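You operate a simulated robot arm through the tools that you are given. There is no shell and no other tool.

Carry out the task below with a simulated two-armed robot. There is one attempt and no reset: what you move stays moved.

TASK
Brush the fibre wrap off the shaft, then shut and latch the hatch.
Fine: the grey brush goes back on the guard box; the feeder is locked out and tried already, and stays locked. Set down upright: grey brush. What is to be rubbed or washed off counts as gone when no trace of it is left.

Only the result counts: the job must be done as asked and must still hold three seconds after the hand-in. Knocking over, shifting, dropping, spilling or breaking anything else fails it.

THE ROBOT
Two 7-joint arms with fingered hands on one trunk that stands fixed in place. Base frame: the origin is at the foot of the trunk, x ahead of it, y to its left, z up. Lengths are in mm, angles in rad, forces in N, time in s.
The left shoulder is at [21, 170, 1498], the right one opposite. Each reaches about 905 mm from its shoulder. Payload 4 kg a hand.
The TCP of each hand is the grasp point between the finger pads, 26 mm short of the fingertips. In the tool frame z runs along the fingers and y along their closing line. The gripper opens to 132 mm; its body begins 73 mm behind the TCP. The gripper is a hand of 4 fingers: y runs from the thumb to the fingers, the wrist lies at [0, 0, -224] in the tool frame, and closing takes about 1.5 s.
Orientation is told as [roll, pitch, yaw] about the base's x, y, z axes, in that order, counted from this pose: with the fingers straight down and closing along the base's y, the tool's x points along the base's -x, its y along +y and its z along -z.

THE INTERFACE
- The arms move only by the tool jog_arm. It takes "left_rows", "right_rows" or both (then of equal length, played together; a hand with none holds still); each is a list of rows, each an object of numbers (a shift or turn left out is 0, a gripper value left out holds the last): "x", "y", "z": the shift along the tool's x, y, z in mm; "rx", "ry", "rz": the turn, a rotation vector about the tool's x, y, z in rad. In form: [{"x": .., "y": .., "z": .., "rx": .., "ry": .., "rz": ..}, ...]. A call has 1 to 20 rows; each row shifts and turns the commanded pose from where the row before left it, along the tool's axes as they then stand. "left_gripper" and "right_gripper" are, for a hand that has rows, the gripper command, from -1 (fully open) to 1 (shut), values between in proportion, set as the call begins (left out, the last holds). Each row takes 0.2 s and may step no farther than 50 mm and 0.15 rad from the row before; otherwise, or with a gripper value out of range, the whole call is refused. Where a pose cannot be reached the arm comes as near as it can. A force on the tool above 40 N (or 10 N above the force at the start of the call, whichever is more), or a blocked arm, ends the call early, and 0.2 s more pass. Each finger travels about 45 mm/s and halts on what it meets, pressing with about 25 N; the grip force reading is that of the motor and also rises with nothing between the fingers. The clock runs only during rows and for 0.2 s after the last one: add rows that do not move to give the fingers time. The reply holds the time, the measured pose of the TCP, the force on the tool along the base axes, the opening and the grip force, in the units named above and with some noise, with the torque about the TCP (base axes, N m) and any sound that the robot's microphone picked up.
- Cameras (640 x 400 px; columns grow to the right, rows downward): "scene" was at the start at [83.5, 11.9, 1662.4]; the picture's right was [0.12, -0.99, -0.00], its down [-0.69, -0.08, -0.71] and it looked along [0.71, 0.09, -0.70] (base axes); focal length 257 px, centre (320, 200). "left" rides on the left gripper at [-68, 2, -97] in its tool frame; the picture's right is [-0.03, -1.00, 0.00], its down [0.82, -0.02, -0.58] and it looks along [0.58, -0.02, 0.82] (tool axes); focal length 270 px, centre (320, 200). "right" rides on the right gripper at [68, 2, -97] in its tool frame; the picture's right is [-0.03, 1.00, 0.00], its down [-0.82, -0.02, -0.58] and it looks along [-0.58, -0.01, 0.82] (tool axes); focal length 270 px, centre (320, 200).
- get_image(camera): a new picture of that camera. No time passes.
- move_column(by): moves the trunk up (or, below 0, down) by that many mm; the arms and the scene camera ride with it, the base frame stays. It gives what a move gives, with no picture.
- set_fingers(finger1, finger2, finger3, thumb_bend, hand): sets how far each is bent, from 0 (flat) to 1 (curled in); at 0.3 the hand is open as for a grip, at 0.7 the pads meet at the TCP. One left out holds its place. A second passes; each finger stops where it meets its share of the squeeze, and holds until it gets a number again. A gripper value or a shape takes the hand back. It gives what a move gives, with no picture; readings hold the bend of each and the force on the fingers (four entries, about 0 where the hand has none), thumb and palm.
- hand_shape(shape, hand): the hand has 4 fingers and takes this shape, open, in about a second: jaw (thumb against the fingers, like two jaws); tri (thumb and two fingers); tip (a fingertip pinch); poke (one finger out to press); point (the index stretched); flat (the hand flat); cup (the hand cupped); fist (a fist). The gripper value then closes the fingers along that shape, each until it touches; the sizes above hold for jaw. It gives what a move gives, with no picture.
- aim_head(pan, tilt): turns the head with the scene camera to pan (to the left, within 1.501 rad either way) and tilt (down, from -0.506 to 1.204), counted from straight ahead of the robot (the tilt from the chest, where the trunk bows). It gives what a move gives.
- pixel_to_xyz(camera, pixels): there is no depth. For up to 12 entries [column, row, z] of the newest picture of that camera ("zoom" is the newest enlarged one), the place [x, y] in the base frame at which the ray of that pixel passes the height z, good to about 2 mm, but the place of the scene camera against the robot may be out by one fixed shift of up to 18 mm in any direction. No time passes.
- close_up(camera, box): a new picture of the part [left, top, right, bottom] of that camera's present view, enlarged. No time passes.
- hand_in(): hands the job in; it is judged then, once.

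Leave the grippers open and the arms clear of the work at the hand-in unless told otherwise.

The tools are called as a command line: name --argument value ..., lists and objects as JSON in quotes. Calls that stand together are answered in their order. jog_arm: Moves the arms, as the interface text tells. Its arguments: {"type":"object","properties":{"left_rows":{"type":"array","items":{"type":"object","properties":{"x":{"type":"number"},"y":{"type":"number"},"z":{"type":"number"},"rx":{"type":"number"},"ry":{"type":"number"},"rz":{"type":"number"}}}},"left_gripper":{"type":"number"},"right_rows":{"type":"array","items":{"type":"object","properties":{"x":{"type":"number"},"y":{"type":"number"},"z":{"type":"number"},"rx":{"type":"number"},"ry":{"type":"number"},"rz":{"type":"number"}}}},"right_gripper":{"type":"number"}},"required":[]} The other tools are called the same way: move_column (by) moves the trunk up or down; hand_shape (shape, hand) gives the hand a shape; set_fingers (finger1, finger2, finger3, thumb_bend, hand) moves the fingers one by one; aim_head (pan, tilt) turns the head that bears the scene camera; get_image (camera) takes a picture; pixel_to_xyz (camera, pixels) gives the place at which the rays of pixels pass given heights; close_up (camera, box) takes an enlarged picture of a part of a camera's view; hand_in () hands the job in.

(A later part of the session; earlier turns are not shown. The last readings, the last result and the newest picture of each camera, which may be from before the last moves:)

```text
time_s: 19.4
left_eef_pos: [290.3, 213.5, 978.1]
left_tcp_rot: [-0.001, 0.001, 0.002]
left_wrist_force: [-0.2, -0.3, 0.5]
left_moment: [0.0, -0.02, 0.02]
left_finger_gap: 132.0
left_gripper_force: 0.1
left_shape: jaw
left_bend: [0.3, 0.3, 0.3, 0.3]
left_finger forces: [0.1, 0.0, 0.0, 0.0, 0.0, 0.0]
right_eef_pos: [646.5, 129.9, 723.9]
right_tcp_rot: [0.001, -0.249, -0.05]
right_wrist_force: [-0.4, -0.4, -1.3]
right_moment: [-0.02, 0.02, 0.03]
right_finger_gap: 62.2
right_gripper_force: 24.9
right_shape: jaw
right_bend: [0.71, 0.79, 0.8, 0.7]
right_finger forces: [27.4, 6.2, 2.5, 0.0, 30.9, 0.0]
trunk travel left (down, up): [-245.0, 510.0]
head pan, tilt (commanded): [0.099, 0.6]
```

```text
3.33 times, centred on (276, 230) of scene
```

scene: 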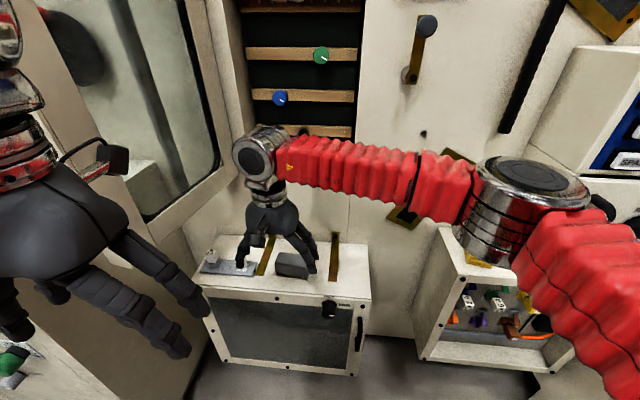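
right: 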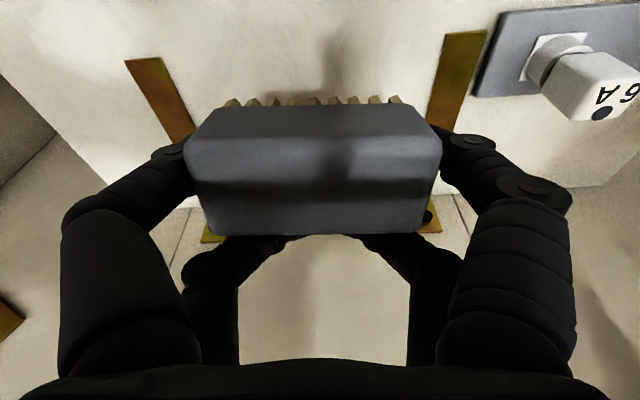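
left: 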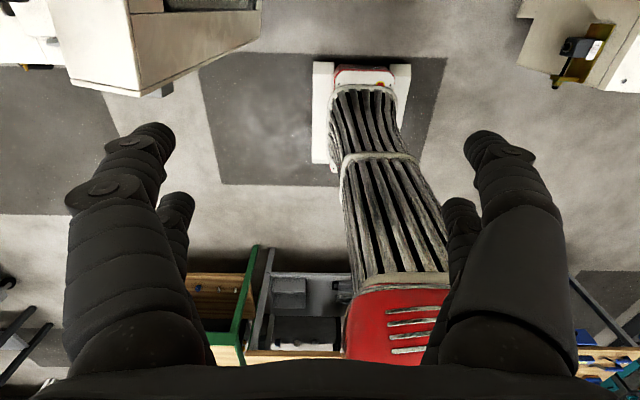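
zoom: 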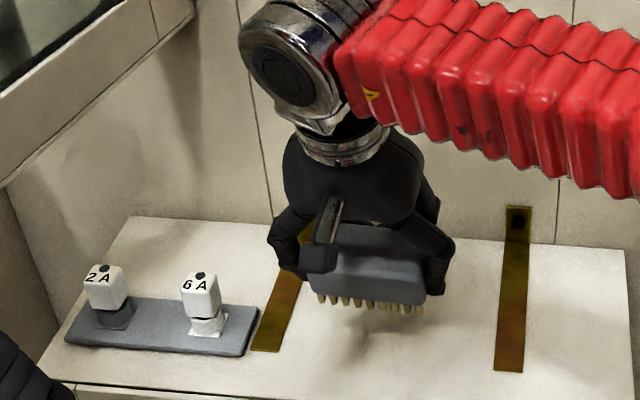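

The brush is up, but only finger 1 and the thumb hold it (27 and 31 N); the other two slid behind it (6 and 2.5 N), which is too weak for rubbing. I'll turn the brush a quarter turn, set it back on the box with its long side along x, and regrip it across its 42 mm width. First I move it slightly and turn half way.

jog_arm --right_rows '[{"x": 9.6, "y": -20.8, "z": -23}, {"rx": -0.036, "rz": -0.141}, {"rx": -0.036, "rz": -0.141}, {"rx": -0.036, "rz": -0.141}, {"rx": -0.036, "rz": -0.141}, {"rx": -0.036, "rz": -0.141}, {}]'

get_image --camera "right"

close_up --camera "scene" --box '[180, 170, 372, 290]'

```text
time_s: 21.0
left_eef_pos: [291.4, 213.9, 977.4]
left_tcp_rot: [-0.002, 0.001, 0.002]
left_wrist_force: [-0.5, 0.3, 1.0]
left_moment: [0.0, 0.02, -0.02]
left_finger_gap: 131.8
left_gripper_force: 0.1
left_shape: jaw
left_bend: [0.3, 0.3, 0.3, 0.3]
left_finger forces: [0.1, 0.1, 0.0, 0.0, 0.0, 0.0]
right_eef_pos: [630.6, 108.0, 742.8]
right_tcp_rot: [0.0, -0.249, 0.68]
right_wrist_force: [-0.1, 0.1, -1.8]
right_moment: [-0.02, -0.01, 0.0]
right_finger_gap: 62.3
right_gripper_force: 24.9
right_shape: jaw
right_bend: [0.71, 0.79, 0.8, 0.7]
right_finger forces: [27.4, 5.9, 2.4, 0.0, 30.6, 0.0]
trunk travel left (down, up): [-245.0, 510.0]
head pan, tilt (commanded): [0.099, 0.6]
```

```text
taken
```

right: 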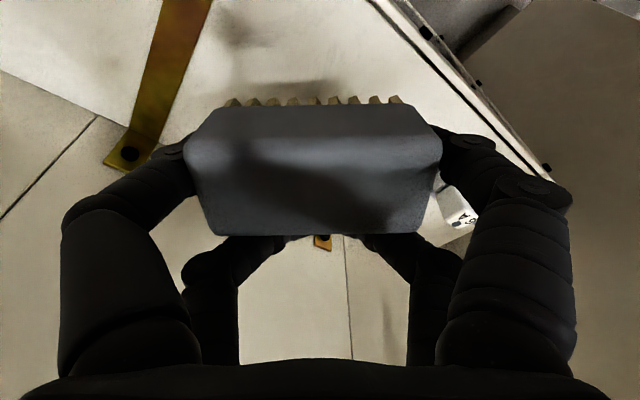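

```text
3.33 times, centred on (276, 230) of scene
```

zoom: 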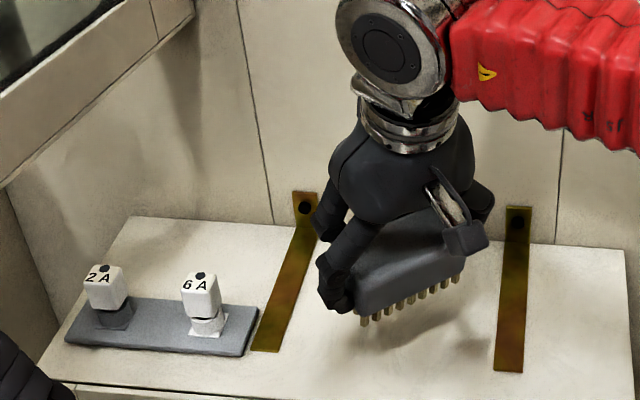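

The turn works and the brush stays upright. I complete the quarter turn (0.68 → 1.57).

jog_arm --right_rows '[{"rx": -0.0366, "rz": -0.1436}, {"rx": -0.0366, "rz": -0.1436}, {"rx": -0.0366, "rz": -0.1436}, {"rx": -0.0366, "rz": -0.1436}, {"rx": -0.0366, "rz": -0.1436}, {"rx": -0.0366, "rz": -0.1436}, {}]'

get_image --camera "right"

close_up --camera "scene" --box '[180, 170, 372, 290]'

```text
time_s: 22.6
left_eef_pos: [289.3, 212.7, 977.9]
left_tcp_rot: [-0.001, 0.001, 0.002]
left_wrist_force: [0.2, -0.6, -0.8]
left_moment: [-0.08, -0.01, 0.0]
left_finger_gap: 131.9
left_gripper_force: 0.2
left_shape: jaw
left_bend: [0.3, 0.3, 0.3, 0.3]
left_finger forces: [0.0, 0.0, 0.0, 0.0, 0.0, 0.1]
right_eef_pos: [631.2, 108.5, 744.5]
right_tcp_rot: [0.003, -0.249, 1.568]
right_wrist_force: [0.6, 0.1, -1.1]
right_moment: [0.02, 0.02, -0.01]
right_finger_gap: 62.2
right_gripper_force: 24.9
right_shape: jaw
right_bend: [0.71, 0.79, 0.8, 0.7]
right_finger forces: [27.4, 5.6, 2.2, 0.0, 30.5, 0.0]
trunk travel left (down, up): [-245.0, 510.0]
head pan, tilt (commanded): [0.099, 0.6]
```

```text
taken
```

right: 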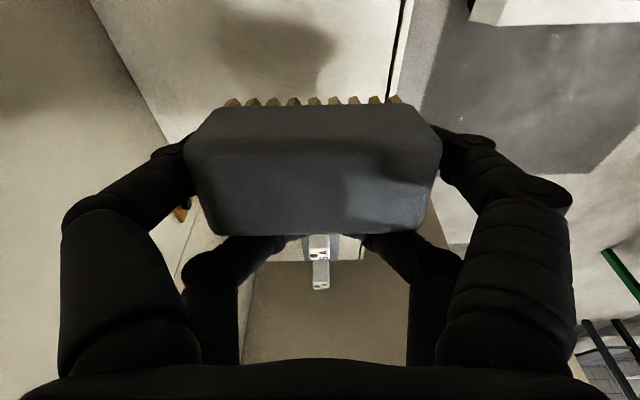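

```text
3.33 times, centred on (276, 230) of scene
```

zoom: 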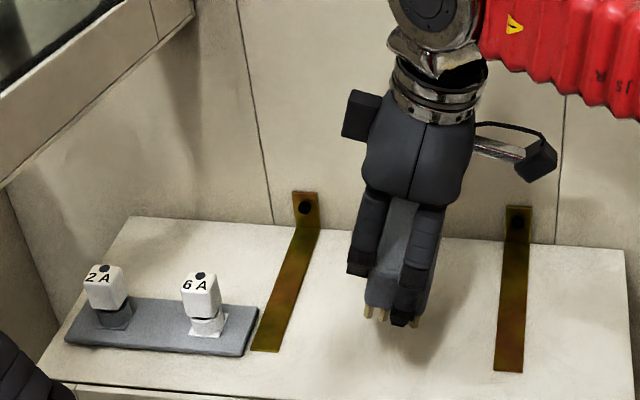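

Quarter turn done; the brush hangs upright with its long side along x. I move it 12 mm further from the box's front edge and lower it to just above the surface.

jog_arm --right_rows '[{"x": 5, "y": -12, "z": 20}, {"x": 6, "z": 23.6}, {"x": 5, "z": 20}, {"x": 2, "z": 7.8}, {}]'

close_up --camera "scene" --box '[180, 200, 372, 320]'

```text
time_s: 23.8
left_eef_pos: [291.7, 212.8, 976.4]
left_tcp_rot: [-0.002, 0.003, 0.0]
left_wrist_force: [-0.3, 1.1, -0.1]
left_moment: [0.0, 0.03, 0.0]
left_finger_gap: 131.9
left_gripper_force: 0.0
left_shape: jaw
left_bend: [0.3, 0.3, 0.3, 0.3]
left_finger forces: [0.1, 0.0, 0.1, 0.0, 0.0, 0.0]
right_eef_pos: [642.3, 111.0, 668.8]
right_tcp_rot: [0.0, -0.25, 1.568]
right_wrist_force: [0.3, -0.1, -1.0]
right_moment: [0.03, 0.01, 0.01]
right_finger_gap: 61.9
right_gripper_force: 24.8
right_shape: jaw
right_bend: [0.71, 0.79, 0.8, 0.7]
right_finger forces: [27.5, 5.5, 2.1, 0.0, 30.7, 0.0]
trunk travel left (down, up): [-245.0, 510.0]
head pan, tilt (commanded): [0.099, 0.6]
```

```text
3.33 times, centred on (276, 260) of scene
```

zoom: 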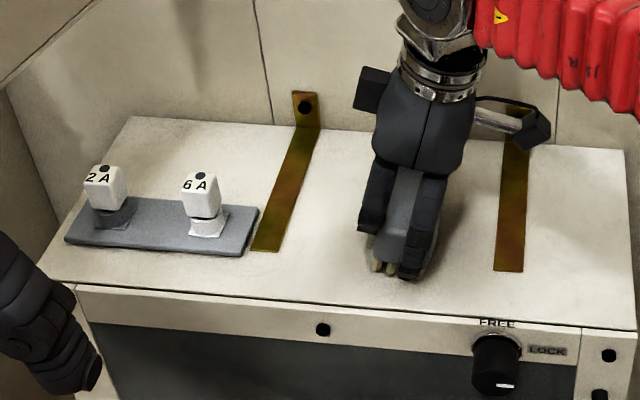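

The brush is about 5 mm above the surface (wrist force −1 N). I lower in small steps until contact shows.

jog_arm --right_rows '[{"x": 0.5, "z": 1.9}, {"x": 0.4, "z": 1.5}, {}]'

jog_arm --right_rows '[{"x": 0.25, "z": 1.0}, {}]'

```text
time_s: 24.6
left_eef_pos: [290.6, 214.3, 977.1]
left_tcp_rot: [-0.002, 0.002, 0.002]
left_wrist_force: [-1.4, -0.6, 0.2]
left_moment: [0.01, -0.02, 0.01]
left_finger_gap: 132.0
left_gripper_force: 0.1
left_shape: jaw
left_bend: [0.3, 0.3, 0.3, 0.3]
left_finger forces: [0.1, 0.0, 0.1, 0.0, 0.1, 0.0]
right_eef_pos: [642.4, 109.9, 666.8]
right_tcp_rot: [0.001, -0.25, 1.568]
right_wrist_force: [1.1, 0.5, 0.7]
right_moment: [-0.04, 0.09, -0.01]
right_finger_gap: 62.1
right_gripper_force: 24.9
right_shape: jaw
right_bend: [0.71, 0.79, 0.8, 0.7]
right_finger forces: [27.4, 6.0, 2.4, 0.0, 30.6, 0.0]
trunk travel left (down, up): [-245.0, 510.0]
head pan, tilt (commanded): [0.099, 0.6]
```

```text
time_s: 25.2
left_eef_pos: [291.3, 213.5, 977.2]
left_tcp_rot: [-0.002, 0.0, 0.0]
left_wrist_force: [0.5, 0.0, 0.5]
left_moment: [-0.01, 0.02, -0.02]
left_finger_gap: 131.9
left_gripper_force: 0.1
left_shape: jaw
left_bend: [0.3, 0.3, 0.3, 0.3]
left_finger forces: [0.0, 0.0, 0.0, 0.1, 0.1, 0.0]
right_eef_pos: [643.2, 109.6, 665.0]
right_tcp_rot: [0.0, -0.249, 1.567]
right_wrist_force: [0.2, 0.6, 5.3]
right_moment: [-0.11, 0.12, -0.02]
right_finger_gap: 62.2
right_gripper_force: 25.1
right_shape: jaw
right_bend: [0.71, 0.79, 0.79, 0.7]
right_finger forces: [27.3, 6.8, 3.0, 0.0, 30.8, 0.0]
trunk travel left (down, up): [-245.0, 510.0]
head pan, tilt (commanded): [0.099, 0.6]
```

Contact at 5 N: the brush stands on the box. I open the right hand to about 125 mm and check that the brush stays put.

jog_arm --right_rows '[{}, {}, {}, {}, {}, {}, {}]' --right_gripper -0.9

get_image --camera "right"

close_up --camera "scene" --box '[180, 200, 372, 320]'

```text
time_s: 26.8
left_eef_pos: [290.5, 213.7, 977.9]
left_tcp_rot: [-0.002, 0.003, 0.002]
left_wrist_force: [-0.9, 0.1, 0.4]
left_moment: [-0.01, 0.0, 0.03]
left_finger_gap: 131.7
left_gripper_force: 0.0
left_shape: jaw
left_bend: [0.3, 0.3, 0.3, 0.3]
left_finger forces: [0.1, 0.1, 0.1, 0.1, 0.0, 0.1]
right_eef_pos: [642.1, 109.7, 665.5]
right_tcp_rot: [0.002, -0.247, 1.567]
right_wrist_force: [-0.3, 1.3, -0.2]
right_moment: [0.01, -0.02, 0.02]
right_finger_gap: 125.4
right_gripper_force: 0.0
right_shape: jaw
right_bend: [0.4, 0.4, 0.4, 0.29]
right_finger forces: [0.0, 0.0, 0.0, 0.0, 0.1, 0.1]
trunk travel left (down, up): [-245.0, 510.0]
head pan, tilt (commanded): [0.099, 0.6]
```

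```text
taken
```

right: 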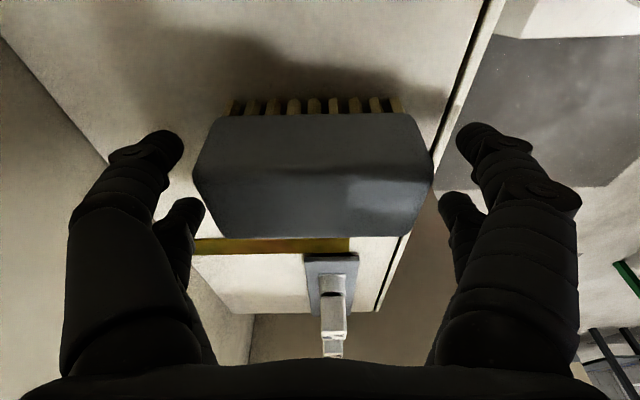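

```text
3.33 times, centred on (276, 260) of scene
```

zoom: 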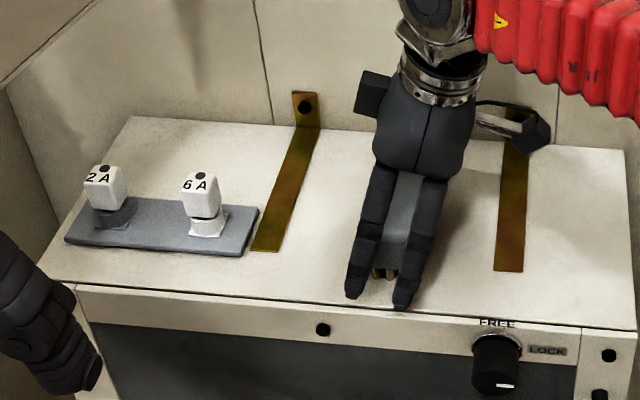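

The brush stands upright with its long side along x at about (642,110). I lift the hand 90 mm and turn it back a quarter turn to yaw 0.

jog_arm --right_rows '[{"x": -7.4, "z": -29}, {"x": -7.4, "z": -29}, {"x": -7.4, "z": -29}, {"rx": 0.0352, "rz": 0.1381}, {"rx": 0.0352, "rz": 0.1381}, {"rx": 0.0352, "rz": 0.1381}, {"rx": 0.0352, "rz": 0.1381}, {"rx": 0.0352, "rz": 0.1381}, {"rx": 0.0352, "rz": 0.1381}, {"rx": 0.0352, "rz": 0.1381}, {"rx": 0.0352, "rz": 0.1381}, {"rx": 0.0352, "rz": 0.1381}, {"rx": 0.0352, "rz": 0.1381}, {"rx": 0.0352, "rz": 0.1381}, {}]'

get_image --camera "right"

close_up --camera "scene" --box '[180, 190, 372, 310]'

```text
time_s: 30.0
left_eef_pos: [291.4, 212.5, 976.9]
left_tcp_rot: [-0.002, 0.003, 0.002]
left_wrist_force: [-0.7, 0.6, 0.6]
left_moment: [-0.03, -0.03, 0.01]
left_finger_gap: 131.9
left_gripper_force: 0.1
left_shape: jaw
left_bend: [0.3, 0.3, 0.3, 0.3]
left_finger forces: [0.0, 0.1, 0.0, 0.0, 0.0, 0.1]
right_eef_pos: [641.5, 110.5, 755.8]
right_tcp_rot: [0.001, -0.249, -0.002]
right_wrist_force: [-1.3, -0.1, 0.7]
right_moment: [0.01, 0.01, 0.0]
right_finger_gap: 125.3
right_gripper_force: 0.1
right_shape: jaw
right_bend: [0.4, 0.4, 0.4, 0.29]
right_finger forces: [0.1, 0.0, 0.0, 0.0, 0.1, 0.0]
trunk travel left (down, up): [-245.0, 510.0]
head pan, tilt (commanded): [0.099, 0.6]
```

```text
taken
```

right: 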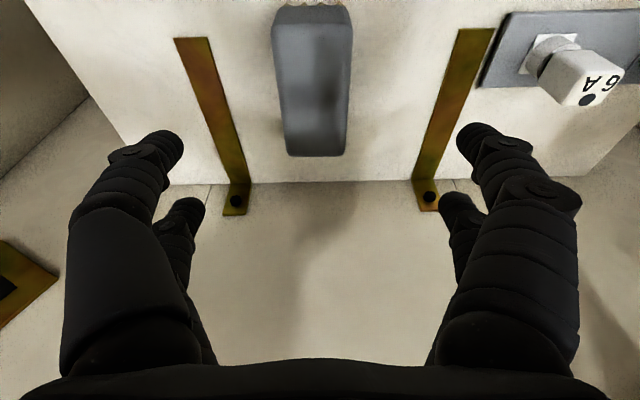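

```text
3.33 times, centred on (276, 250) of scene
```

zoom: 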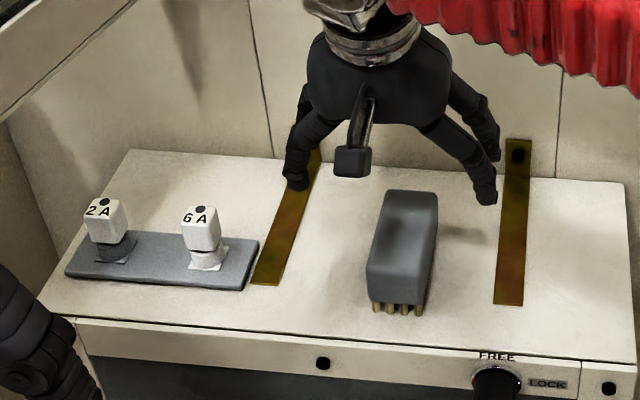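

Now I read the brush outline from the right view: back corners (285,155)/(345,154), near end around row 15.

close_up --camera "right" --box '[220, 0, 420, 180]'

pixel_to_xyz --camera "right" --pixels '[[285, 155, 666], [345, 155, 666], [274, 30, 666], [351, 30, 666], [280, 100, 666], [349, 100, 666], [312, 155, 666]]'

```text
2.22 times, centred on (320, 90) of right
```

zoom: 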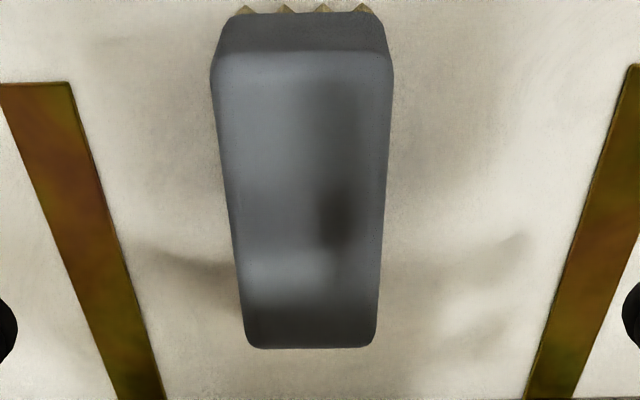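

```text
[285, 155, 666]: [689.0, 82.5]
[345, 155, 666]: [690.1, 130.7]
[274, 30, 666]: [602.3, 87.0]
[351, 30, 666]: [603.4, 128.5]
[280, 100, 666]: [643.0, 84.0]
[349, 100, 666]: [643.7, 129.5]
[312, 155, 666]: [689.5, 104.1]
```

Brush centre about (645,107), 45 mm wide, yaw ≈0. I narrow the hand to about 92 mm and go down to z≈700 above it.

jog_arm --right_rows '[{"x": 3.4, "y": -1.5, "z": 18.3}, {"x": 3.5, "y": -1, "z": 18.3}, {"x": 3.5, "y": -1, "z": 18.3}, {}]' --right_gripper -0.4

get_image --camera "right"

close_up --camera "scene" --box '[180, 190, 372, 310]'

```text
time_s: 31.0
left_eef_pos: [290.9, 213.7, 977.4]
left_tcp_rot: [-0.001, 0.001, 0.002]
left_wrist_force: [0.3, -0.3, 0.6]
left_moment: [-0.01, 0.01, -0.01]
left_finger_gap: 131.7
left_gripper_force: 0.0
left_shape: jaw
left_bend: [0.3, 0.3, 0.3, 0.3]
left_finger forces: [0.0, 0.1, 0.0, 0.0, 0.1, 0.0]
right_eef_pos: [646.9, 106.9, 698.7]
right_tcp_rot: [-0.001, -0.249, 0.002]
right_wrist_force: [-0.2, -0.5, -0.1]
right_moment: [0.03, 0.01, 0.0]
right_finger_gap: 92.8
right_gripper_force: 0.0
right_shape: jaw
right_bend: [0.67, 0.67, 0.67, 0.58]
right_finger forces: [0.1, 0.1, 0.0, 0.0, 0.0, 0.0]
trunk travel left (down, up): [-245.0, 510.0]
head pan, tilt (commanded): [0.099, 0.6]
```

```text
taken
```

right: 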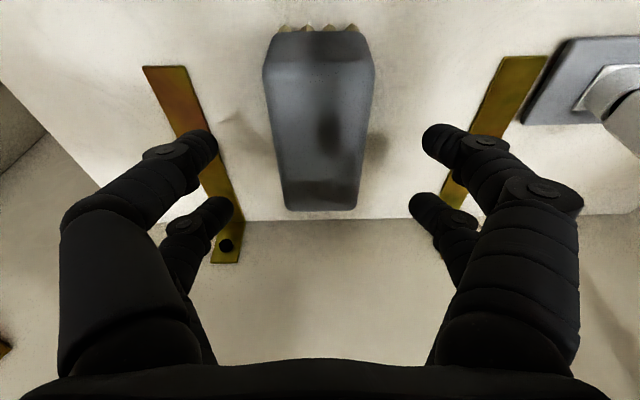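

```text
3.33 times, centred on (276, 250) of scene
```

zoom: 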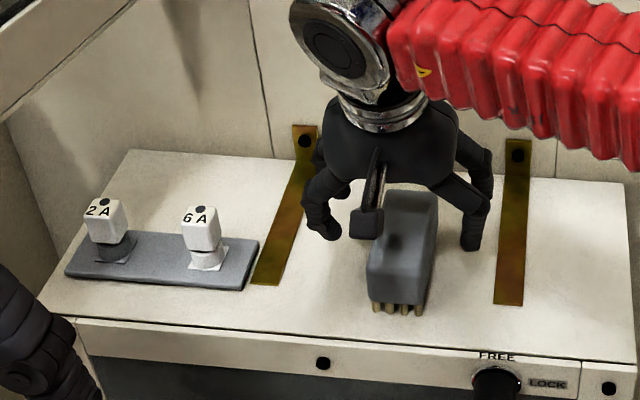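

Well aligned (brush columns 265–375, fingers at 215 and 425). I lower to TCP z≈667 and close.

jog_arm --right_rows '[{"x": 4.9, "z": 15.2}, {"x": 4.9, "z": 15.2}, {}]'

jog_arm --right_rows '[{}, {}, {}, {}, {}, {}, {}]' --right_gripper 1

get_image --camera "right"

close_up --camera "scene" --box '[180, 190, 372, 310]'

```text
time_s: 31.8
left_eef_pos: [291.3, 212.1, 977.1]
left_tcp_rot: [-0.003, 0.002, 0.003]
left_wrist_force: [-0.8, 0.8, 0.0]
left_moment: [-0.01, -0.01, 0.01]
left_finger_gap: 131.8
left_gripper_force: 0.1
left_shape: jaw
left_bend: [0.3, 0.3, 0.3, 0.3]
left_finger forces: [0.0, 0.0, 0.0, 0.0, 0.0, 0.0]
right_eef_pos: [644.3, 107.8, 667.4]
right_tcp_rot: [0.0, -0.248, -0.001]
right_wrist_force: [-0.2, -0.8, 0.1]
right_moment: [0.02, 0.02, 0.0]
right_finger_gap: 92.7
right_gripper_force: 0.0
right_shape: jaw
right_bend: [0.67, 0.67, 0.67, 0.58]
right_finger forces: [0.0, 0.1, 0.0, 0.1, 0.0, 0.1]
trunk travel left (down, up): [-245.0, 510.0]
head pan, tilt (commanded): [0.099, 0.6]
```

```text
time_s: 33.4
left_eef_pos: [291.1, 213.8, 977.2]
left_tcp_rot: [-0.002, 0.002, 0.002]
left_wrist_force: [-0.1, -0.4, 0.0]
left_moment: [0.0, -0.01, -0.02]
left_finger_gap: 132.0
left_gripper_force: 0.0
left_shape: jaw
left_bend: [0.3, 0.3, 0.3, 0.3]
left_finger forces: [0.1, 0.2, 0.1, 0.0, 0.0, 0.0]
right_eef_pos: [644.1, 106.4, 667.0]
right_tcp_rot: [-0.001, -0.25, 0.001]
right_wrist_force: [0.0, -0.7, 0.1]
right_moment: [0.0, 0.01, -0.02]
right_finger_gap: 38.4
right_gripper_force: 25.3
right_shape: jaw
right_bend: [0.74, 0.74, 0.74, 0.7]
right_finger forces: [22.5, 22.7, 22.6, 0.1, 22.9, 0.0]
trunk travel left (down, up): [-245.0, 510.0]
head pan, tilt (commanded): [0.099, 0.6]
```

```text
taken
```

right: 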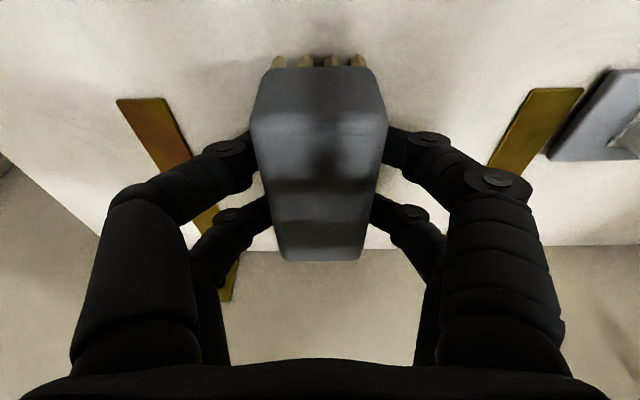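

```text
3.33 times, centred on (276, 250) of scene
```

zoom: 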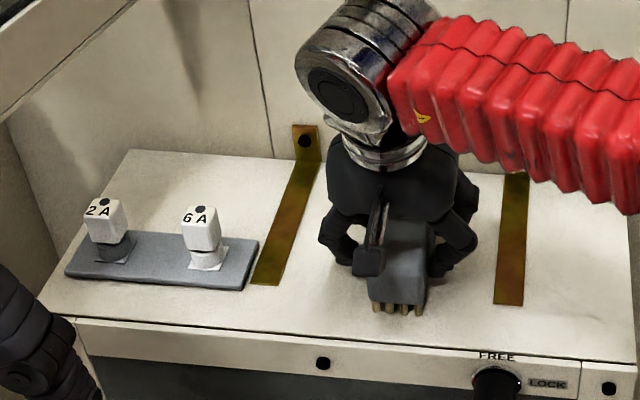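

All four digits hold with ~22.7 N each at a 38 mm gap. I lift 60 mm.

jog_arm --right_rows '[{"x": -2.5, "z": -9.7}, {"x": -5, "z": -19.4}, {"x": -7.4, "z": -29}, {}]'

close_up --camera "scene" --box '[180, 170, 372, 290]'

```text
time_s: 34.4
left_eef_pos: [290.8, 212.7, 977.1]
left_tcp_rot: [-0.003, 0.003, -0.001]
left_wrist_force: [0.2, 0.2, 0.4]
left_moment: [-0.02, -0.02, 0.02]
left_finger_gap: 131.9
left_gripper_force: 0.1
left_shape: jaw
left_bend: [0.3, 0.3, 0.3, 0.3]
left_finger forces: [0.0, 0.1, 0.0, 0.1, 0.0, 0.0]
right_eef_pos: [644.5, 106.1, 727.3]
right_tcp_rot: [0.0, -0.247, -0.002]
right_wrist_force: [-0.3, 0.0, -1.5]
right_moment: [0.01, 0.02, -0.01]
right_finger_gap: 38.7
right_gripper_force: 24.9
right_shape: jaw
right_bend: [0.74, 0.74, 0.74, 0.7]
right_finger forces: [22.6, 22.8, 22.6, 0.0, 22.9, 0.0]
trunk travel left (down, up): [-245.0, 510.0]
head pan, tilt (commanded): [0.099, 0.6]
```

```text
3.33 times, centred on (276, 230) of scene
```

zoom: 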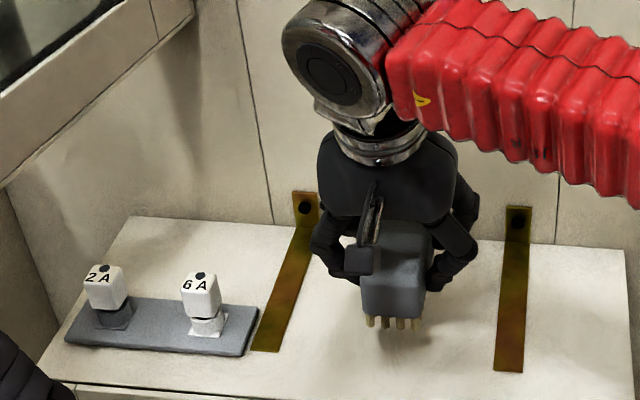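

The brush is held firmly. I draw the hand back 145 mm from the wall, then raise the trunk by 230 mm towards the shaft height.

jog_arm --right_rows '[{"x": 46, "z": -12}, {"x": 46, "z": -12}, {"x": 46, "z": -12}, {}]'

move_column --by 230

get_image --camera "scene"

```text
time_s: 35.4
left_eef_pos: [291.9, 212.8, 977.1]
left_tcp_rot: [-0.001, 0.001, 0.001]
left_wrist_force: [-0.6, -0.3, 0.8]
left_moment: [0.02, 0.02, 0.0]
left_finger_gap: 131.8
left_gripper_force: 0.0
left_shape: jaw
left_bend: [0.3, 0.3, 0.3, 0.3]
left_finger forces: [0.0, 0.0, 0.1, 0.0, 0.0, 0.0]
right_eef_pos: [501.3, 106.7, 728.7]
right_tcp_rot: [0.0, -0.252, -0.001]
right_wrist_force: [-0.1, -0.8, -1.0]
right_moment: [0.03, 0.02, 0.0]
right_finger_gap: 38.0
right_gripper_force: 24.7
right_shape: jaw
right_bend: [0.74, 0.74, 0.74, 0.7]
right_finger forces: [22.6, 22.7, 22.4, 0.0, 23.0, 0.0]
trunk travel left (down, up): [-245.0, 510.0]
head pan, tilt (commanded): [0.099, 0.6]
```

```text
time_s: 37.8
left_eef_pos: [292.2, 213.3, 1206.6]
left_tcp_rot: [-0.001, 0.001, 0.002]
left_wrist_force: [-0.2, -0.7, -1.0]
left_moment: [-0.03, 0.01, 0.03]
left_finger_gap: 132.0
left_gripper_force: 0.0
left_shape: jaw
left_bend: [0.3, 0.3, 0.3, 0.3]
left_finger forces: [0.1, 0.0, 0.0, 0.0, 0.1, 0.0]
right_eef_pos: [501.7, 105.8, 957.2]
right_tcp_rot: [-0.001, -0.249, 0.0]
right_wrist_force: [-0.4, 0.2, -1.2]
right_moment: [0.0, 0.02, -0.01]
right_finger_gap: 38.4
right_gripper_force: 24.8
right_shape: jaw
right_bend: [0.74, 0.74, 0.74, 0.7]
right_finger forces: [22.5, 22.7, 22.5, 0.0, 22.8, 0.0]
trunk travel left (down, up): [-475.0, 280.0]
head pan, tilt (commanded): [0.099, 0.6]
```

```text
taken
```

scene: 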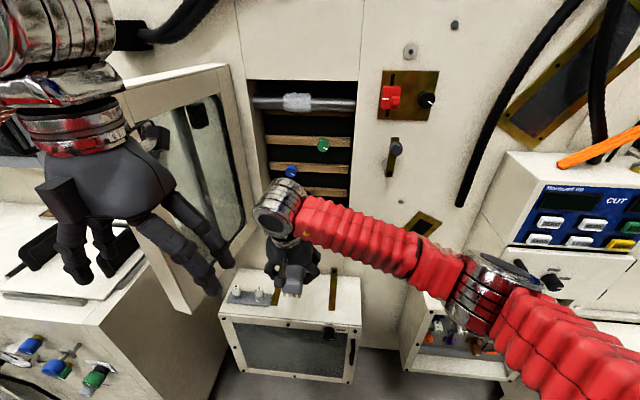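

The right hand with the brush is at (502,106,957). To give the right wrist room I first raise the left hand 200 mm, then bring the brush up to z≈1230 and forward to x≈590.

jog_arm --left_rows '[{"z": -45}, {"z": -45}, {"z": -45}, {"z": -45}, {"z": -20}, {}, {}]' --right_rows '[{}, {"x": -12, "z": -45}, {"x": -12, "z": -45}, {"x": -12, "z": -45}, {"x": -12, "z": -45}, {"x": -12, "z": -45}, {}]'

get_image --camera "scene"

```text
time_s: 39.4
left_eef_pos: [291.3, 212.7, 1407.1]
left_tcp_rot: [-0.003, 0.001, 0.002]
left_wrist_force: [-0.2, 0.5, -0.8]
left_moment: [-0.01, -0.02, 0.03]
left_finger_gap: 131.9
left_gripper_force: 0.1
left_shape: jaw
left_bend: [0.3, 0.3, 0.3, 0.3]
left_finger forces: [0.0, 0.0, 0.1, 0.0, 0.0, 0.1]
right_eef_pos: [505.8, 106.2, 1192.1]
right_tcp_rot: [-0.002, -0.248, 0.001]
right_wrist_force: [-0.3, -0.2, -1.4]
right_moment: [-0.01, -0.02, 0.0]
right_finger_gap: 38.3
right_gripper_force: 24.9
right_shape: jaw
right_bend: [0.74, 0.74, 0.74, 0.7]
right_finger forces: [22.7, 22.8, 22.5, 0.1, 22.8, 0.0]
trunk travel left (down, up): [-475.0, 280.0]
head pan, tilt (commanded): [0.099, 0.6]
```

```text
taken
```

scene: 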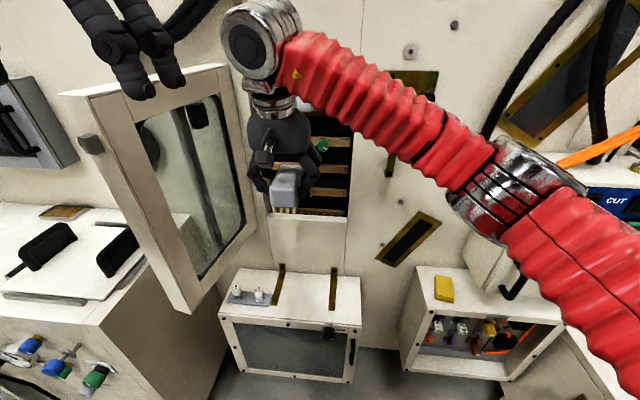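

The door's cube keeper is now visible at (92,145), so I read its ray; then I move the brush forward 90 mm and start turning the fingers towards the wall.

pixel_to_xyz --camera "scene" --pixels '[[92, 145, 1300], [92, 145, 1200], [60, 94, 1360], [60, 94, 1330], [214, 66, 1360], [214, 66, 1340], [180, 312, 900], [180, 312, 800], [255, 245, 900], [255, 245, 800]]'

jog_arm --right_rows '[{"x": -43.6, "z": 11}, {"x": -43.6, "z": 11}, {"ry": -0.143}, {"ry": -0.143}, {"ry": -0.143}, {"ry": -0.143}, {"ry": -0.143}, {}]'

get_image --camera "scene"

```text
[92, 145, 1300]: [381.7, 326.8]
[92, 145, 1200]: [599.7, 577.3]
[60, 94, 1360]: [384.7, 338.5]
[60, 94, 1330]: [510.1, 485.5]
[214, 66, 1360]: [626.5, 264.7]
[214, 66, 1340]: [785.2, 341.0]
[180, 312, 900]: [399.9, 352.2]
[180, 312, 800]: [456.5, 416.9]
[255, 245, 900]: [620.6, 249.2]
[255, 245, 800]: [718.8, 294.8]
```

```text
time_s: 41.2
left_eef_pos: [290.8, 214.0, 1407.9]
left_tcp_rot: [-0.002, 0.001, 0.002]
left_wrist_force: [-0.9, 0.2, 0.6]
left_moment: [0.02, 0.02, 0.01]
left_finger_gap: 131.8
left_gripper_force: 0.1
left_shape: jaw
left_bend: [0.3, 0.3, 0.3, 0.3]
left_finger forces: [0.0, 0.0, 0.0, 0.0, 0.0, 0.0]
right_eef_pos: [595.2, 106.4, 1191.2]
right_tcp_rot: [0.001, -0.965, 0.001]
right_wrist_force: [-1.1, -0.2, -2.3]
right_moment: [0.02, 0.03, 0.0]
right_finger_gap: 38.3
right_gripper_force: 25.3
right_shape: jaw
right_bend: [0.74, 0.74, 0.74, 0.7]
right_finger forces: [22.6, 22.7, 22.5, 0.0, 22.7, 0.0]
trunk travel left (down, up): [-475.0, 280.0]
head pan, tilt (commanded): [0.099, 0.6]
```

```text
taken
```

scene: 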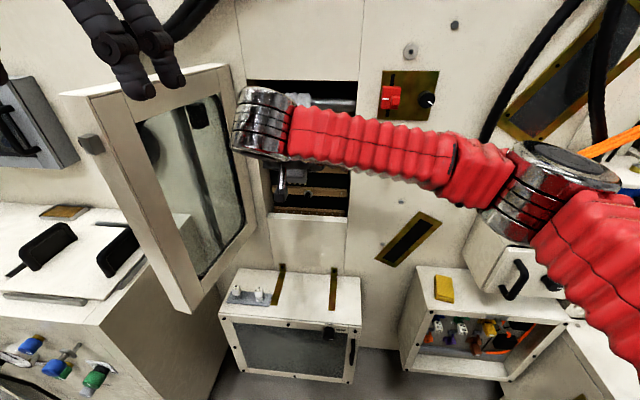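

Keeper cube is at about (421,374,1282), door top z≈1351. The hand turns fine; I finish turning until the bristles face the wall (6 more rows).

jog_arm --right_rows '[{"ry": -0.1425}, {"ry": -0.1425}, {"ry": -0.1425}, {"ry": -0.1425}, {"ry": -0.1425}, {"ry": -0.1425}, {}]'

get_image --camera "scene"

get_image --camera "right"

```text
time_s: 42.8
left_eef_pos: [291.0, 213.4, 1407.7]
left_tcp_rot: [0.0, 0.001, 0.002]
left_wrist_force: [0.3, 0.4, 0.1]
left_moment: [-0.01, 0.01, 0.0]
left_finger_gap: 131.9
left_gripper_force: 0.0
left_shape: jaw
left_bend: [0.3, 0.3, 0.3, 0.3]
left_finger forces: [0.0, 0.1, 0.0, 0.0, 0.0, 0.0]
right_eef_pos: [600.4, 104.2, 1207.3]
right_tcp_rot: [-0.031, -1.233, 0.034]
right_wrist_force: [-1.1, 1.1, 0.4]
right_moment: [0.0, 0.02, 0.0]
right_finger_gap: 37.8
right_gripper_force: 25.2
right_shape: jaw
right_bend: [0.74, 0.74, 0.74, 0.7]
right_finger forces: [22.7, 22.7, 22.5, 0.0, 22.9, 0.0]
right hand out of reach, approached as far as the arm can: row 2, 3, 4, 5, 6
trunk travel left (down, up): [-475.0, 280.0]
head pan, tilt (commanded): [0.099, 0.6]
```

```text
taken
```

scene: 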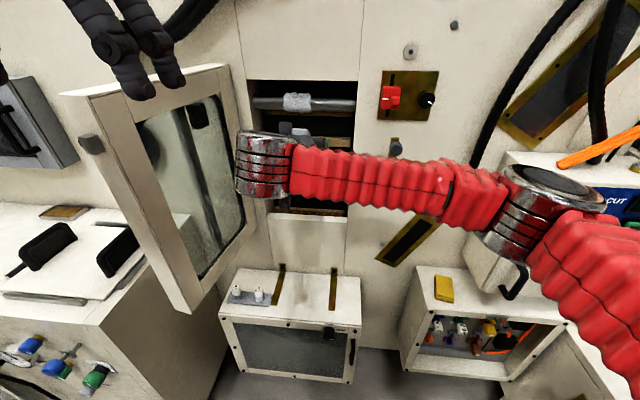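

```text
taken
```

right: 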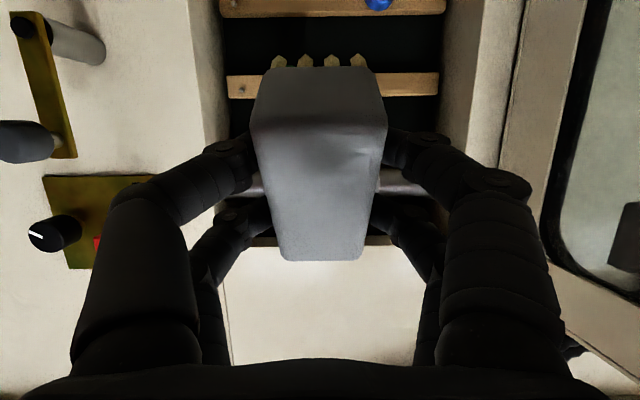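

The wrist stopped at pitch −1.23 (a limit with the arm folded this much). Moving forward stretches the arm and should free the wrist, so I go 40 mm forward and 20 mm to the left, and read.

jog_arm --right_rows '[{"x": 5, "y": 10, "z": 19.4}, {"x": 5, "y": 10, "z": 19.4}, {}]'

```text
time_s: 43.6
left_eef_pos: [290.2, 212.9, 1406.1]
left_tcp_rot: [-0.001, -0.001, 0.003]
left_wrist_force: [0.6, 0.3, 1.0]
left_moment: [0.01, 0.02, 0.01]
left_finger_gap: 132.1
left_gripper_force: 0.0
left_shape: jaw
left_bend: [0.3, 0.3, 0.3, 0.3]
left_finger forces: [0.1, 0.0, 0.0, 0.1, 0.0, 0.0]
right_eef_pos: [633.1, 123.4, 1188.2]
right_tcp_rot: [-0.043, -1.225, 0.049]
right_wrist_force: [-0.4, -0.5, -1.6]
right_moment: [-0.04, 0.02, 0.01]
right_finger_gap: 38.2
right_gripper_force: 25.3
right_shape: jaw
right_bend: [0.74, 0.74, 0.74, 0.7]
right_finger forces: [22.6, 22.8, 22.5, 0.0, 22.8, 0.1]
right hand out of reach, approached as far as the arm can: row 2
trunk travel left (down, up): [-475.0, 280.0]
head pan, tilt (commanded): [0.099, 0.6]
```

Still held at −1.225. I extend 50 mm further towards the opening (brush front would be at x≈745, clear of the shaft at ≥785) to see whether the wrist frees up.

jog_arm --right_rows '[{"x": 6.2, "z": 24.2}, {"x": 6.2, "z": 24.2}, {}, {}]'

get_image --camera "scene"

```text
time_s: 44.6
left_eef_pos: [290.8, 212.8, 1407.4]
left_tcp_rot: [-0.002, 0.002, 0.003]
left_wrist_force: [0.5, 0.5, 0.4]
left_moment: [0.02, 0.0, 0.03]
left_finger_gap: 132.1
left_gripper_force: 0.0
left_shape: jaw
left_bend: [0.3, 0.3, 0.3, 0.3]
left_finger forces: [0.0, 0.0, 0.1, 0.0, 0.0, 0.1]
right_eef_pos: [680.5, 123.5, 1166.9]
right_tcp_rot: [-0.045, -1.221, 0.052]
right_wrist_force: [0.3, 0.3, -1.6]
right_moment: [-0.01, 0.0, 0.03]
right_finger_gap: 38.1
right_gripper_force: 25.2
right_shape: jaw
right_bend: [0.74, 0.74, 0.74, 0.7]
right_finger forces: [22.5, 22.8, 22.5, 0.0, 22.9, 0.0]
right hand out of reach, approached as far as the arm can: row 1, 2
trunk travel left (down, up): [-475.0, 280.0]
head pan, tilt (commanded): [0.099, 0.6]
```

```text
taken
```

scene: 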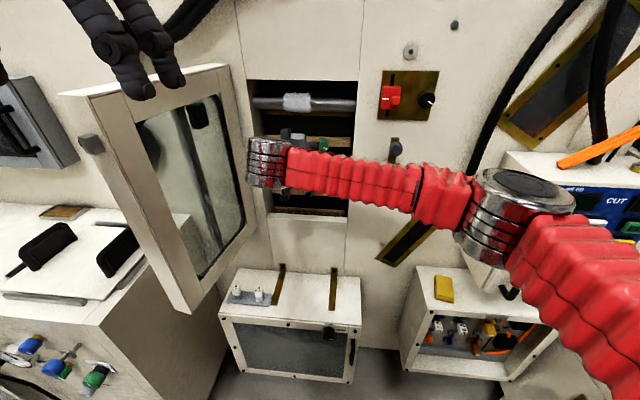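

It is the forearm roll that limits; with the shoulder lower the arm plane tilts and gives the wrist more room. I pull back 80 mm, then lower the trunk 200 mm while I'll bring the hand up again.

jog_arm --right_rows '[{"x": 13.7, "z": -37.5}, {"x": 13.7, "z": -37.5}, {}]'

move_column --by -200

get_image --camera "scene"

```text
time_s: 45.4
left_eef_pos: [290.8, 212.5, 1407.1]
left_tcp_rot: [-0.001, 0.002, 0.003]
left_wrist_force: [-0.7, -0.3, 0.5]
left_moment: [0.01, 0.04, -0.01]
left_finger_gap: 132.0
left_gripper_force: 0.0
left_shape: jaw
left_bend: [0.3, 0.3, 0.3, 0.3]
left_finger forces: [0.0, 0.0, 0.0, 0.1, 0.0, 0.1]
right_eef_pos: [610.6, 121.3, 1193.1]
right_tcp_rot: [-0.05, -1.218, 0.059]
right_wrist_force: [0.5, -0.2, -2.0]
right_moment: [0.01, 0.03, -0.04]
right_finger_gap: 38.2
right_gripper_force: 25.1
right_shape: jaw
right_bend: [0.74, 0.74, 0.74, 0.7]
right_finger forces: [22.6, 22.8, 22.7, 0.1, 22.8, 0.0]
right hand out of reach, approached as far as the arm can: row 1, 2
trunk travel left (down, up): [-475.0, 280.0]
head pan, tilt (commanded): [0.099, 0.6]
```

```text
time_s: 47.6
left_eef_pos: [290.1, 212.5, 1207.7]
left_tcp_rot: [-0.002, -0.001, 0.002]
left_wrist_force: [0.4, -0.6, -0.2]
left_moment: [-0.01, -0.03, 0.0]
left_finger_gap: 131.8
left_gripper_force: 0.0
left_shape: jaw
left_bend: [0.3, 0.3, 0.3, 0.3]
left_finger forces: [0.0, 0.0, 0.0, 0.1, 0.0, 0.0]
right_eef_pos: [633.6, 122.3, 907.9]
right_tcp_rot: [-0.032, -1.078, 0.042]
right_wrist_force: [-0.5, 0.2, -1.4]
right_moment: [0.03, 0.03, -0.01]
right_finger_gap: 37.9
right_gripper_force: 24.4
right_shape: jaw
right_bend: [0.74, 0.74, 0.74, 0.7]
right_finger forces: [22.7, 22.8, 22.7, 0.0, 22.8, 0.0]
trunk travel left (down, up): [-275.0, 480.0]
head pan, tilt (commanded): [0.099, 0.6]
```

```text
taken
```

scene: 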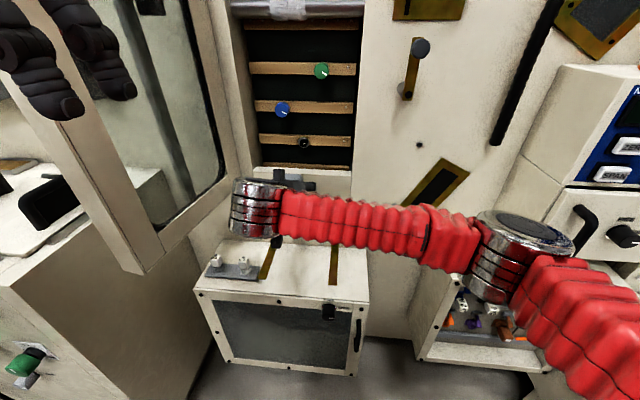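

The column move shifted the hand more than expected (it's now at (634,122,908), pitch −1.08). I do one still row to see where the commanded pose stands.

jog_arm --right_rows '[{}]'

```text
time_s: 48.0
left_eef_pos: [290.6, 212.6, 1207.3]
left_tcp_rot: [-0.003, -0.001, 0.001]
left_wrist_force: [-0.3, 0.3, 0.3]
left_moment: [0.0, -0.01, 0.0]
left_finger_gap: 131.9
left_gripper_force: 0.1
left_shape: jaw
left_bend: [0.3, 0.3, 0.3, 0.3]
left_finger forces: [0.0, 0.1, 0.0, 0.0, 0.0, 0.1]
right_eef_pos: [633.9, 121.0, 907.2]
right_tcp_rot: [-0.033, -1.076, 0.041]
right_wrist_force: [-0.7, -0.2, -1.2]
right_moment: [-0.02, 0.05, -0.02]
right_finger_gap: 38.2
right_gripper_force: 24.8
right_shape: jaw
right_bend: [0.74, 0.74, 0.74, 0.7]
right_finger forces: [22.6, 22.8, 22.5, 0.0, 22.8, 0.0]
trunk travel left (down, up): [-275.0, 480.0]
head pan, tilt (commanded): [0.099, 0.6]
```

The pose is steady and reachable. Now I bring the hand up about 290 mm (and 34 mm back) in front of the opening, shoulder now at z≈1048.

jog_arm --right_rows '[{"x": -34.6, "z": -24.1}, {"x": -34.6, "z": -24.1}, {"x": -34.6, "z": -24.1}, {"x": -34.6, "z": -24.1}, {"x": -34.6, "z": -24.1}, {"x": -34.6, "z": -24.1}, {"x": -34.6, "z": -24.1}, {}]'

get_image --camera "scene"

```text
time_s: 49.8
left_eef_pos: [291.7, 214.6, 1206.4]
left_tcp_rot: [-0.003, 0.002, 0.001]
left_wrist_force: [0.0, -0.6, -0.5]
left_moment: [0.0, 0.02, 0.01]
left_finger_gap: 131.9
left_gripper_force: 0.1
left_shape: jaw
left_bend: [0.3, 0.3, 0.3, 0.3]
left_finger forces: [0.0, 0.0, 0.0, 0.0, 0.0, 0.0]
right_eef_pos: [601.2, 125.3, 1201.4]
right_tcp_rot: [-0.033, -1.075, 0.042]
right_wrist_force: [-0.6, 0.5, -1.5]
right_moment: [0.03, 0.05, -0.01]
right_finger_gap: 38.1
right_gripper_force: 25.4
right_shape: jaw
right_bend: [0.74, 0.74, 0.74, 0.7]
right_finger forces: [22.5, 22.7, 22.4, 0.1, 22.8, 0.0]
trunk travel left (down, up): [-275.0, 480.0]
head pan, tilt (commanded): [0.099, 0.6]
```

```text
taken
```

scene: 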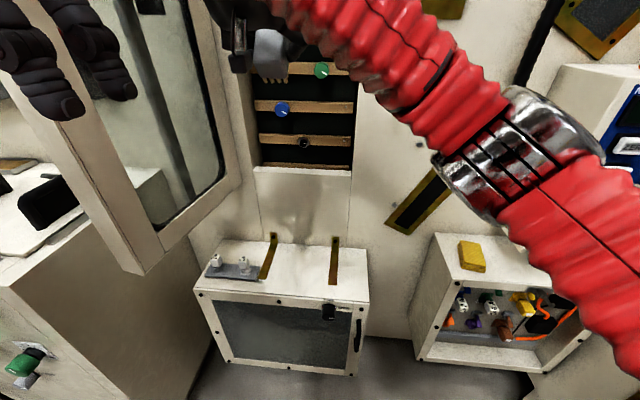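

Reached without complaint. I tilt the head up to see the shaft region, and turn the hand further in steps.

aim_head --pan 0.1 --tilt 0.15

jog_arm --right_rows '[{"ry": -0.12}, {"ry": -0.12}, {"ry": -0.12}, {}]'

get_image --camera "scene"

```text
time_s: 50.7
left_eef_pos: [291.4, 214.4, 1206.4]
left_tcp_rot: [-0.001, 0.003, 0.001]
left_wrist_force: [-0.1, 0.1, -0.4]
left_moment: [-0.02, 0.04, -0.02]
left_finger_gap: 132.1
left_gripper_force: 0.0
left_shape: jaw
left_bend: [0.3, 0.3, 0.3, 0.3]
left_finger forces: [0.1, 0.1, 0.1, 0.0, 0.0, 0.1]
right_eef_pos: [600.1, 125.4, 1200.9]
right_tcp_rot: [-0.033, -1.077, 0.041]
right_wrist_force: [0.7, -0.3, -1.5]
right_moment: [-0.01, 0.04, -0.02]
right_finger_gap: 38.0
right_gripper_force: 25.0
right_shape: jaw
right_bend: [0.74, 0.74, 0.74, 0.7]
right_finger forces: [22.6, 22.6, 22.5, 0.1, 22.9, 0.0]
trunk travel left (down, up): [-275.0, 480.0]
head pan, tilt (commanded): [0.099, 0.15]
```

```text
time_s: 51.7
left_eef_pos: [291.0, 213.4, 1207.3]
left_tcp_rot: [-0.001, 0.003, 0.003]
left_wrist_force: [0.0, 0.3, 0.6]
left_moment: [-0.03, -0.03, 0.0]
left_finger_gap: 132.2
left_gripper_force: 0.0
left_shape: jaw
left_bend: [0.3, 0.3, 0.3, 0.3]
left_finger forces: [0.0, 0.0, 0.0, 0.1, 0.0, 0.1]
right_eef_pos: [600.1, 124.8, 1200.3]
right_tcp_rot: [-0.122, -1.437, 0.129]
right_wrist_force: [-0.3, 0.4, -2.1]
right_moment: [-0.01, 0.02, -0.01]
right_finger_gap: 38.2
right_gripper_force: 25.6
right_shape: jaw
right_bend: [0.74, 0.74, 0.74, 0.7]
right_finger forces: [22.7, 22.7, 22.4, 0.0, 22.8, 0.1]
trunk travel left (down, up): [-275.0, 480.0]
head pan, tilt (commanded): [0.099, 0.15]
```

```text
taken
```

scene: 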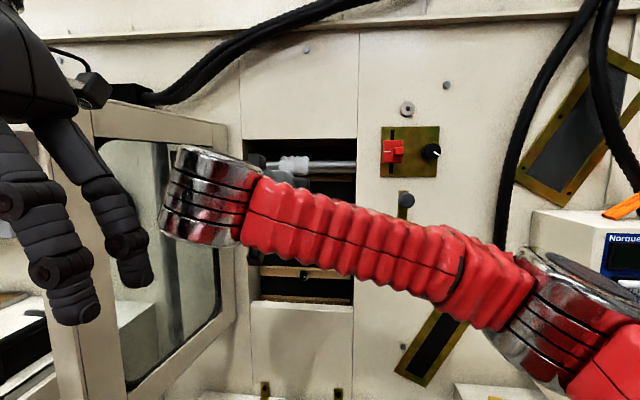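

It works: pitch −1.44 with no limit. I continue to about −1.8 so that the bristles face straight to the shaft.

jog_arm --right_rows '[{"ry": -0.125}, {"ry": -0.125}, {"ry": -0.125}, {}]'

get_image --camera "right"

get_image --camera "scene"

```text
time_s: 52.7
left_eef_pos: [291.8, 212.9, 1208.2]
left_tcp_rot: [-0.001, 0.002, 0.002]
left_wrist_force: [-0.1, 0.2, -1.0]
left_moment: [0.03, -0.01, 0.02]
left_finger_gap: 132.1
left_gripper_force: 0.0
left_shape: jaw
left_bend: [0.3, 0.3, 0.3, 0.3]
left_finger forces: [0.0, 0.1, 0.0, 0.0, 0.0, 0.1]
right_eef_pos: [598.0, 122.2, 1235.4]
right_tcp_rot: [-2.766, -1.475, 2.783]
right_wrist_force: [0.4, 0.6, -1.2]
right_moment: [-0.02, 0.03, -0.02]
right_finger_gap: 38.1
right_gripper_force: 25.5
right_shape: jaw
right_bend: [0.74, 0.74, 0.74, 0.7]
right_finger forces: [22.6, 22.7, 22.6, 0.1, 22.8, 0.0]
right hand out of reach, approached as far as the arm can: row 2, 3
trunk travel left (down, up): [-275.0, 480.0]
head pan, tilt (commanded): [0.099, 0.15]
```

```text
taken
```

right: 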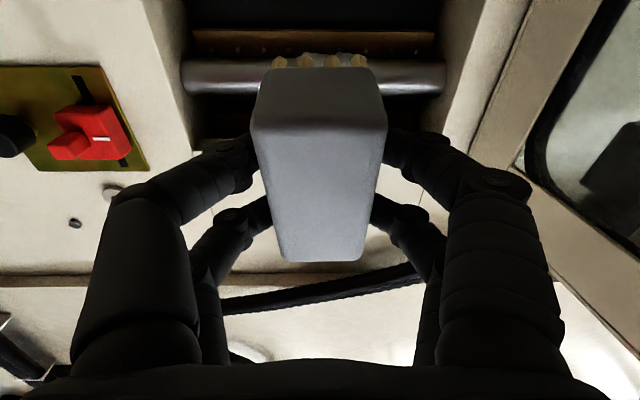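

```text
taken
```

scene: 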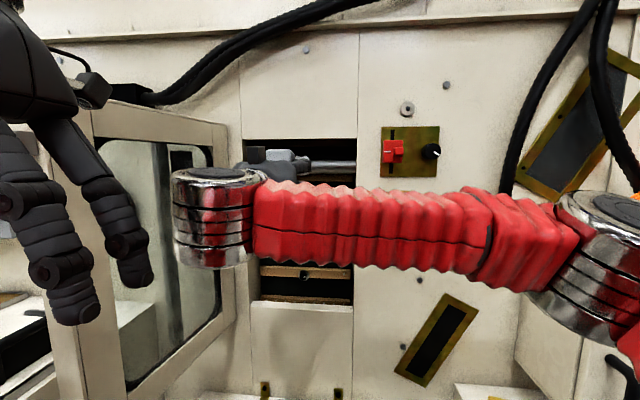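

Now the hand points slightly above forward (equivalent pitch ≈ −1.67), bristles face the shaft nearly squarely. I back off 0.05 rad to stay inside the limit and check the pose.

jog_arm --right_rows '[{"ry": 0.05}, {}]'

```text
time_s: 53.3
left_eef_pos: [290.3, 212.8, 1206.7]
left_tcp_rot: [-0.002, 0.002, 0.002]
left_wrist_force: [0.5, 0.2, -0.8]
left_moment: [0.01, 0.0, 0.03]
left_finger_gap: 131.9
left_gripper_force: 0.1
left_shape: jaw
left_bend: [0.3, 0.3, 0.3, 0.3]
left_finger forces: [0.1, 0.0, 0.0, 0.0, 0.0, 0.0]
right_eef_pos: [599.3, 121.2, 1234.2]
right_tcp_rot: [-2.408, -1.52, 2.42]
right_wrist_force: [-0.9, 0.1, -0.6]
right_moment: [0.02, -0.01, 0.0]
right_finger_gap: 37.9
right_gripper_force: 24.6
right_shape: jaw
right_bend: [0.74, 0.74, 0.74, 0.7]
right_finger forces: [22.6, 22.7, 22.4, 0.0, 22.8, 0.1]
trunk travel left (down, up): [-275.0, 480.0]
head pan, tilt (commanded): [0.099, 0.15]
```

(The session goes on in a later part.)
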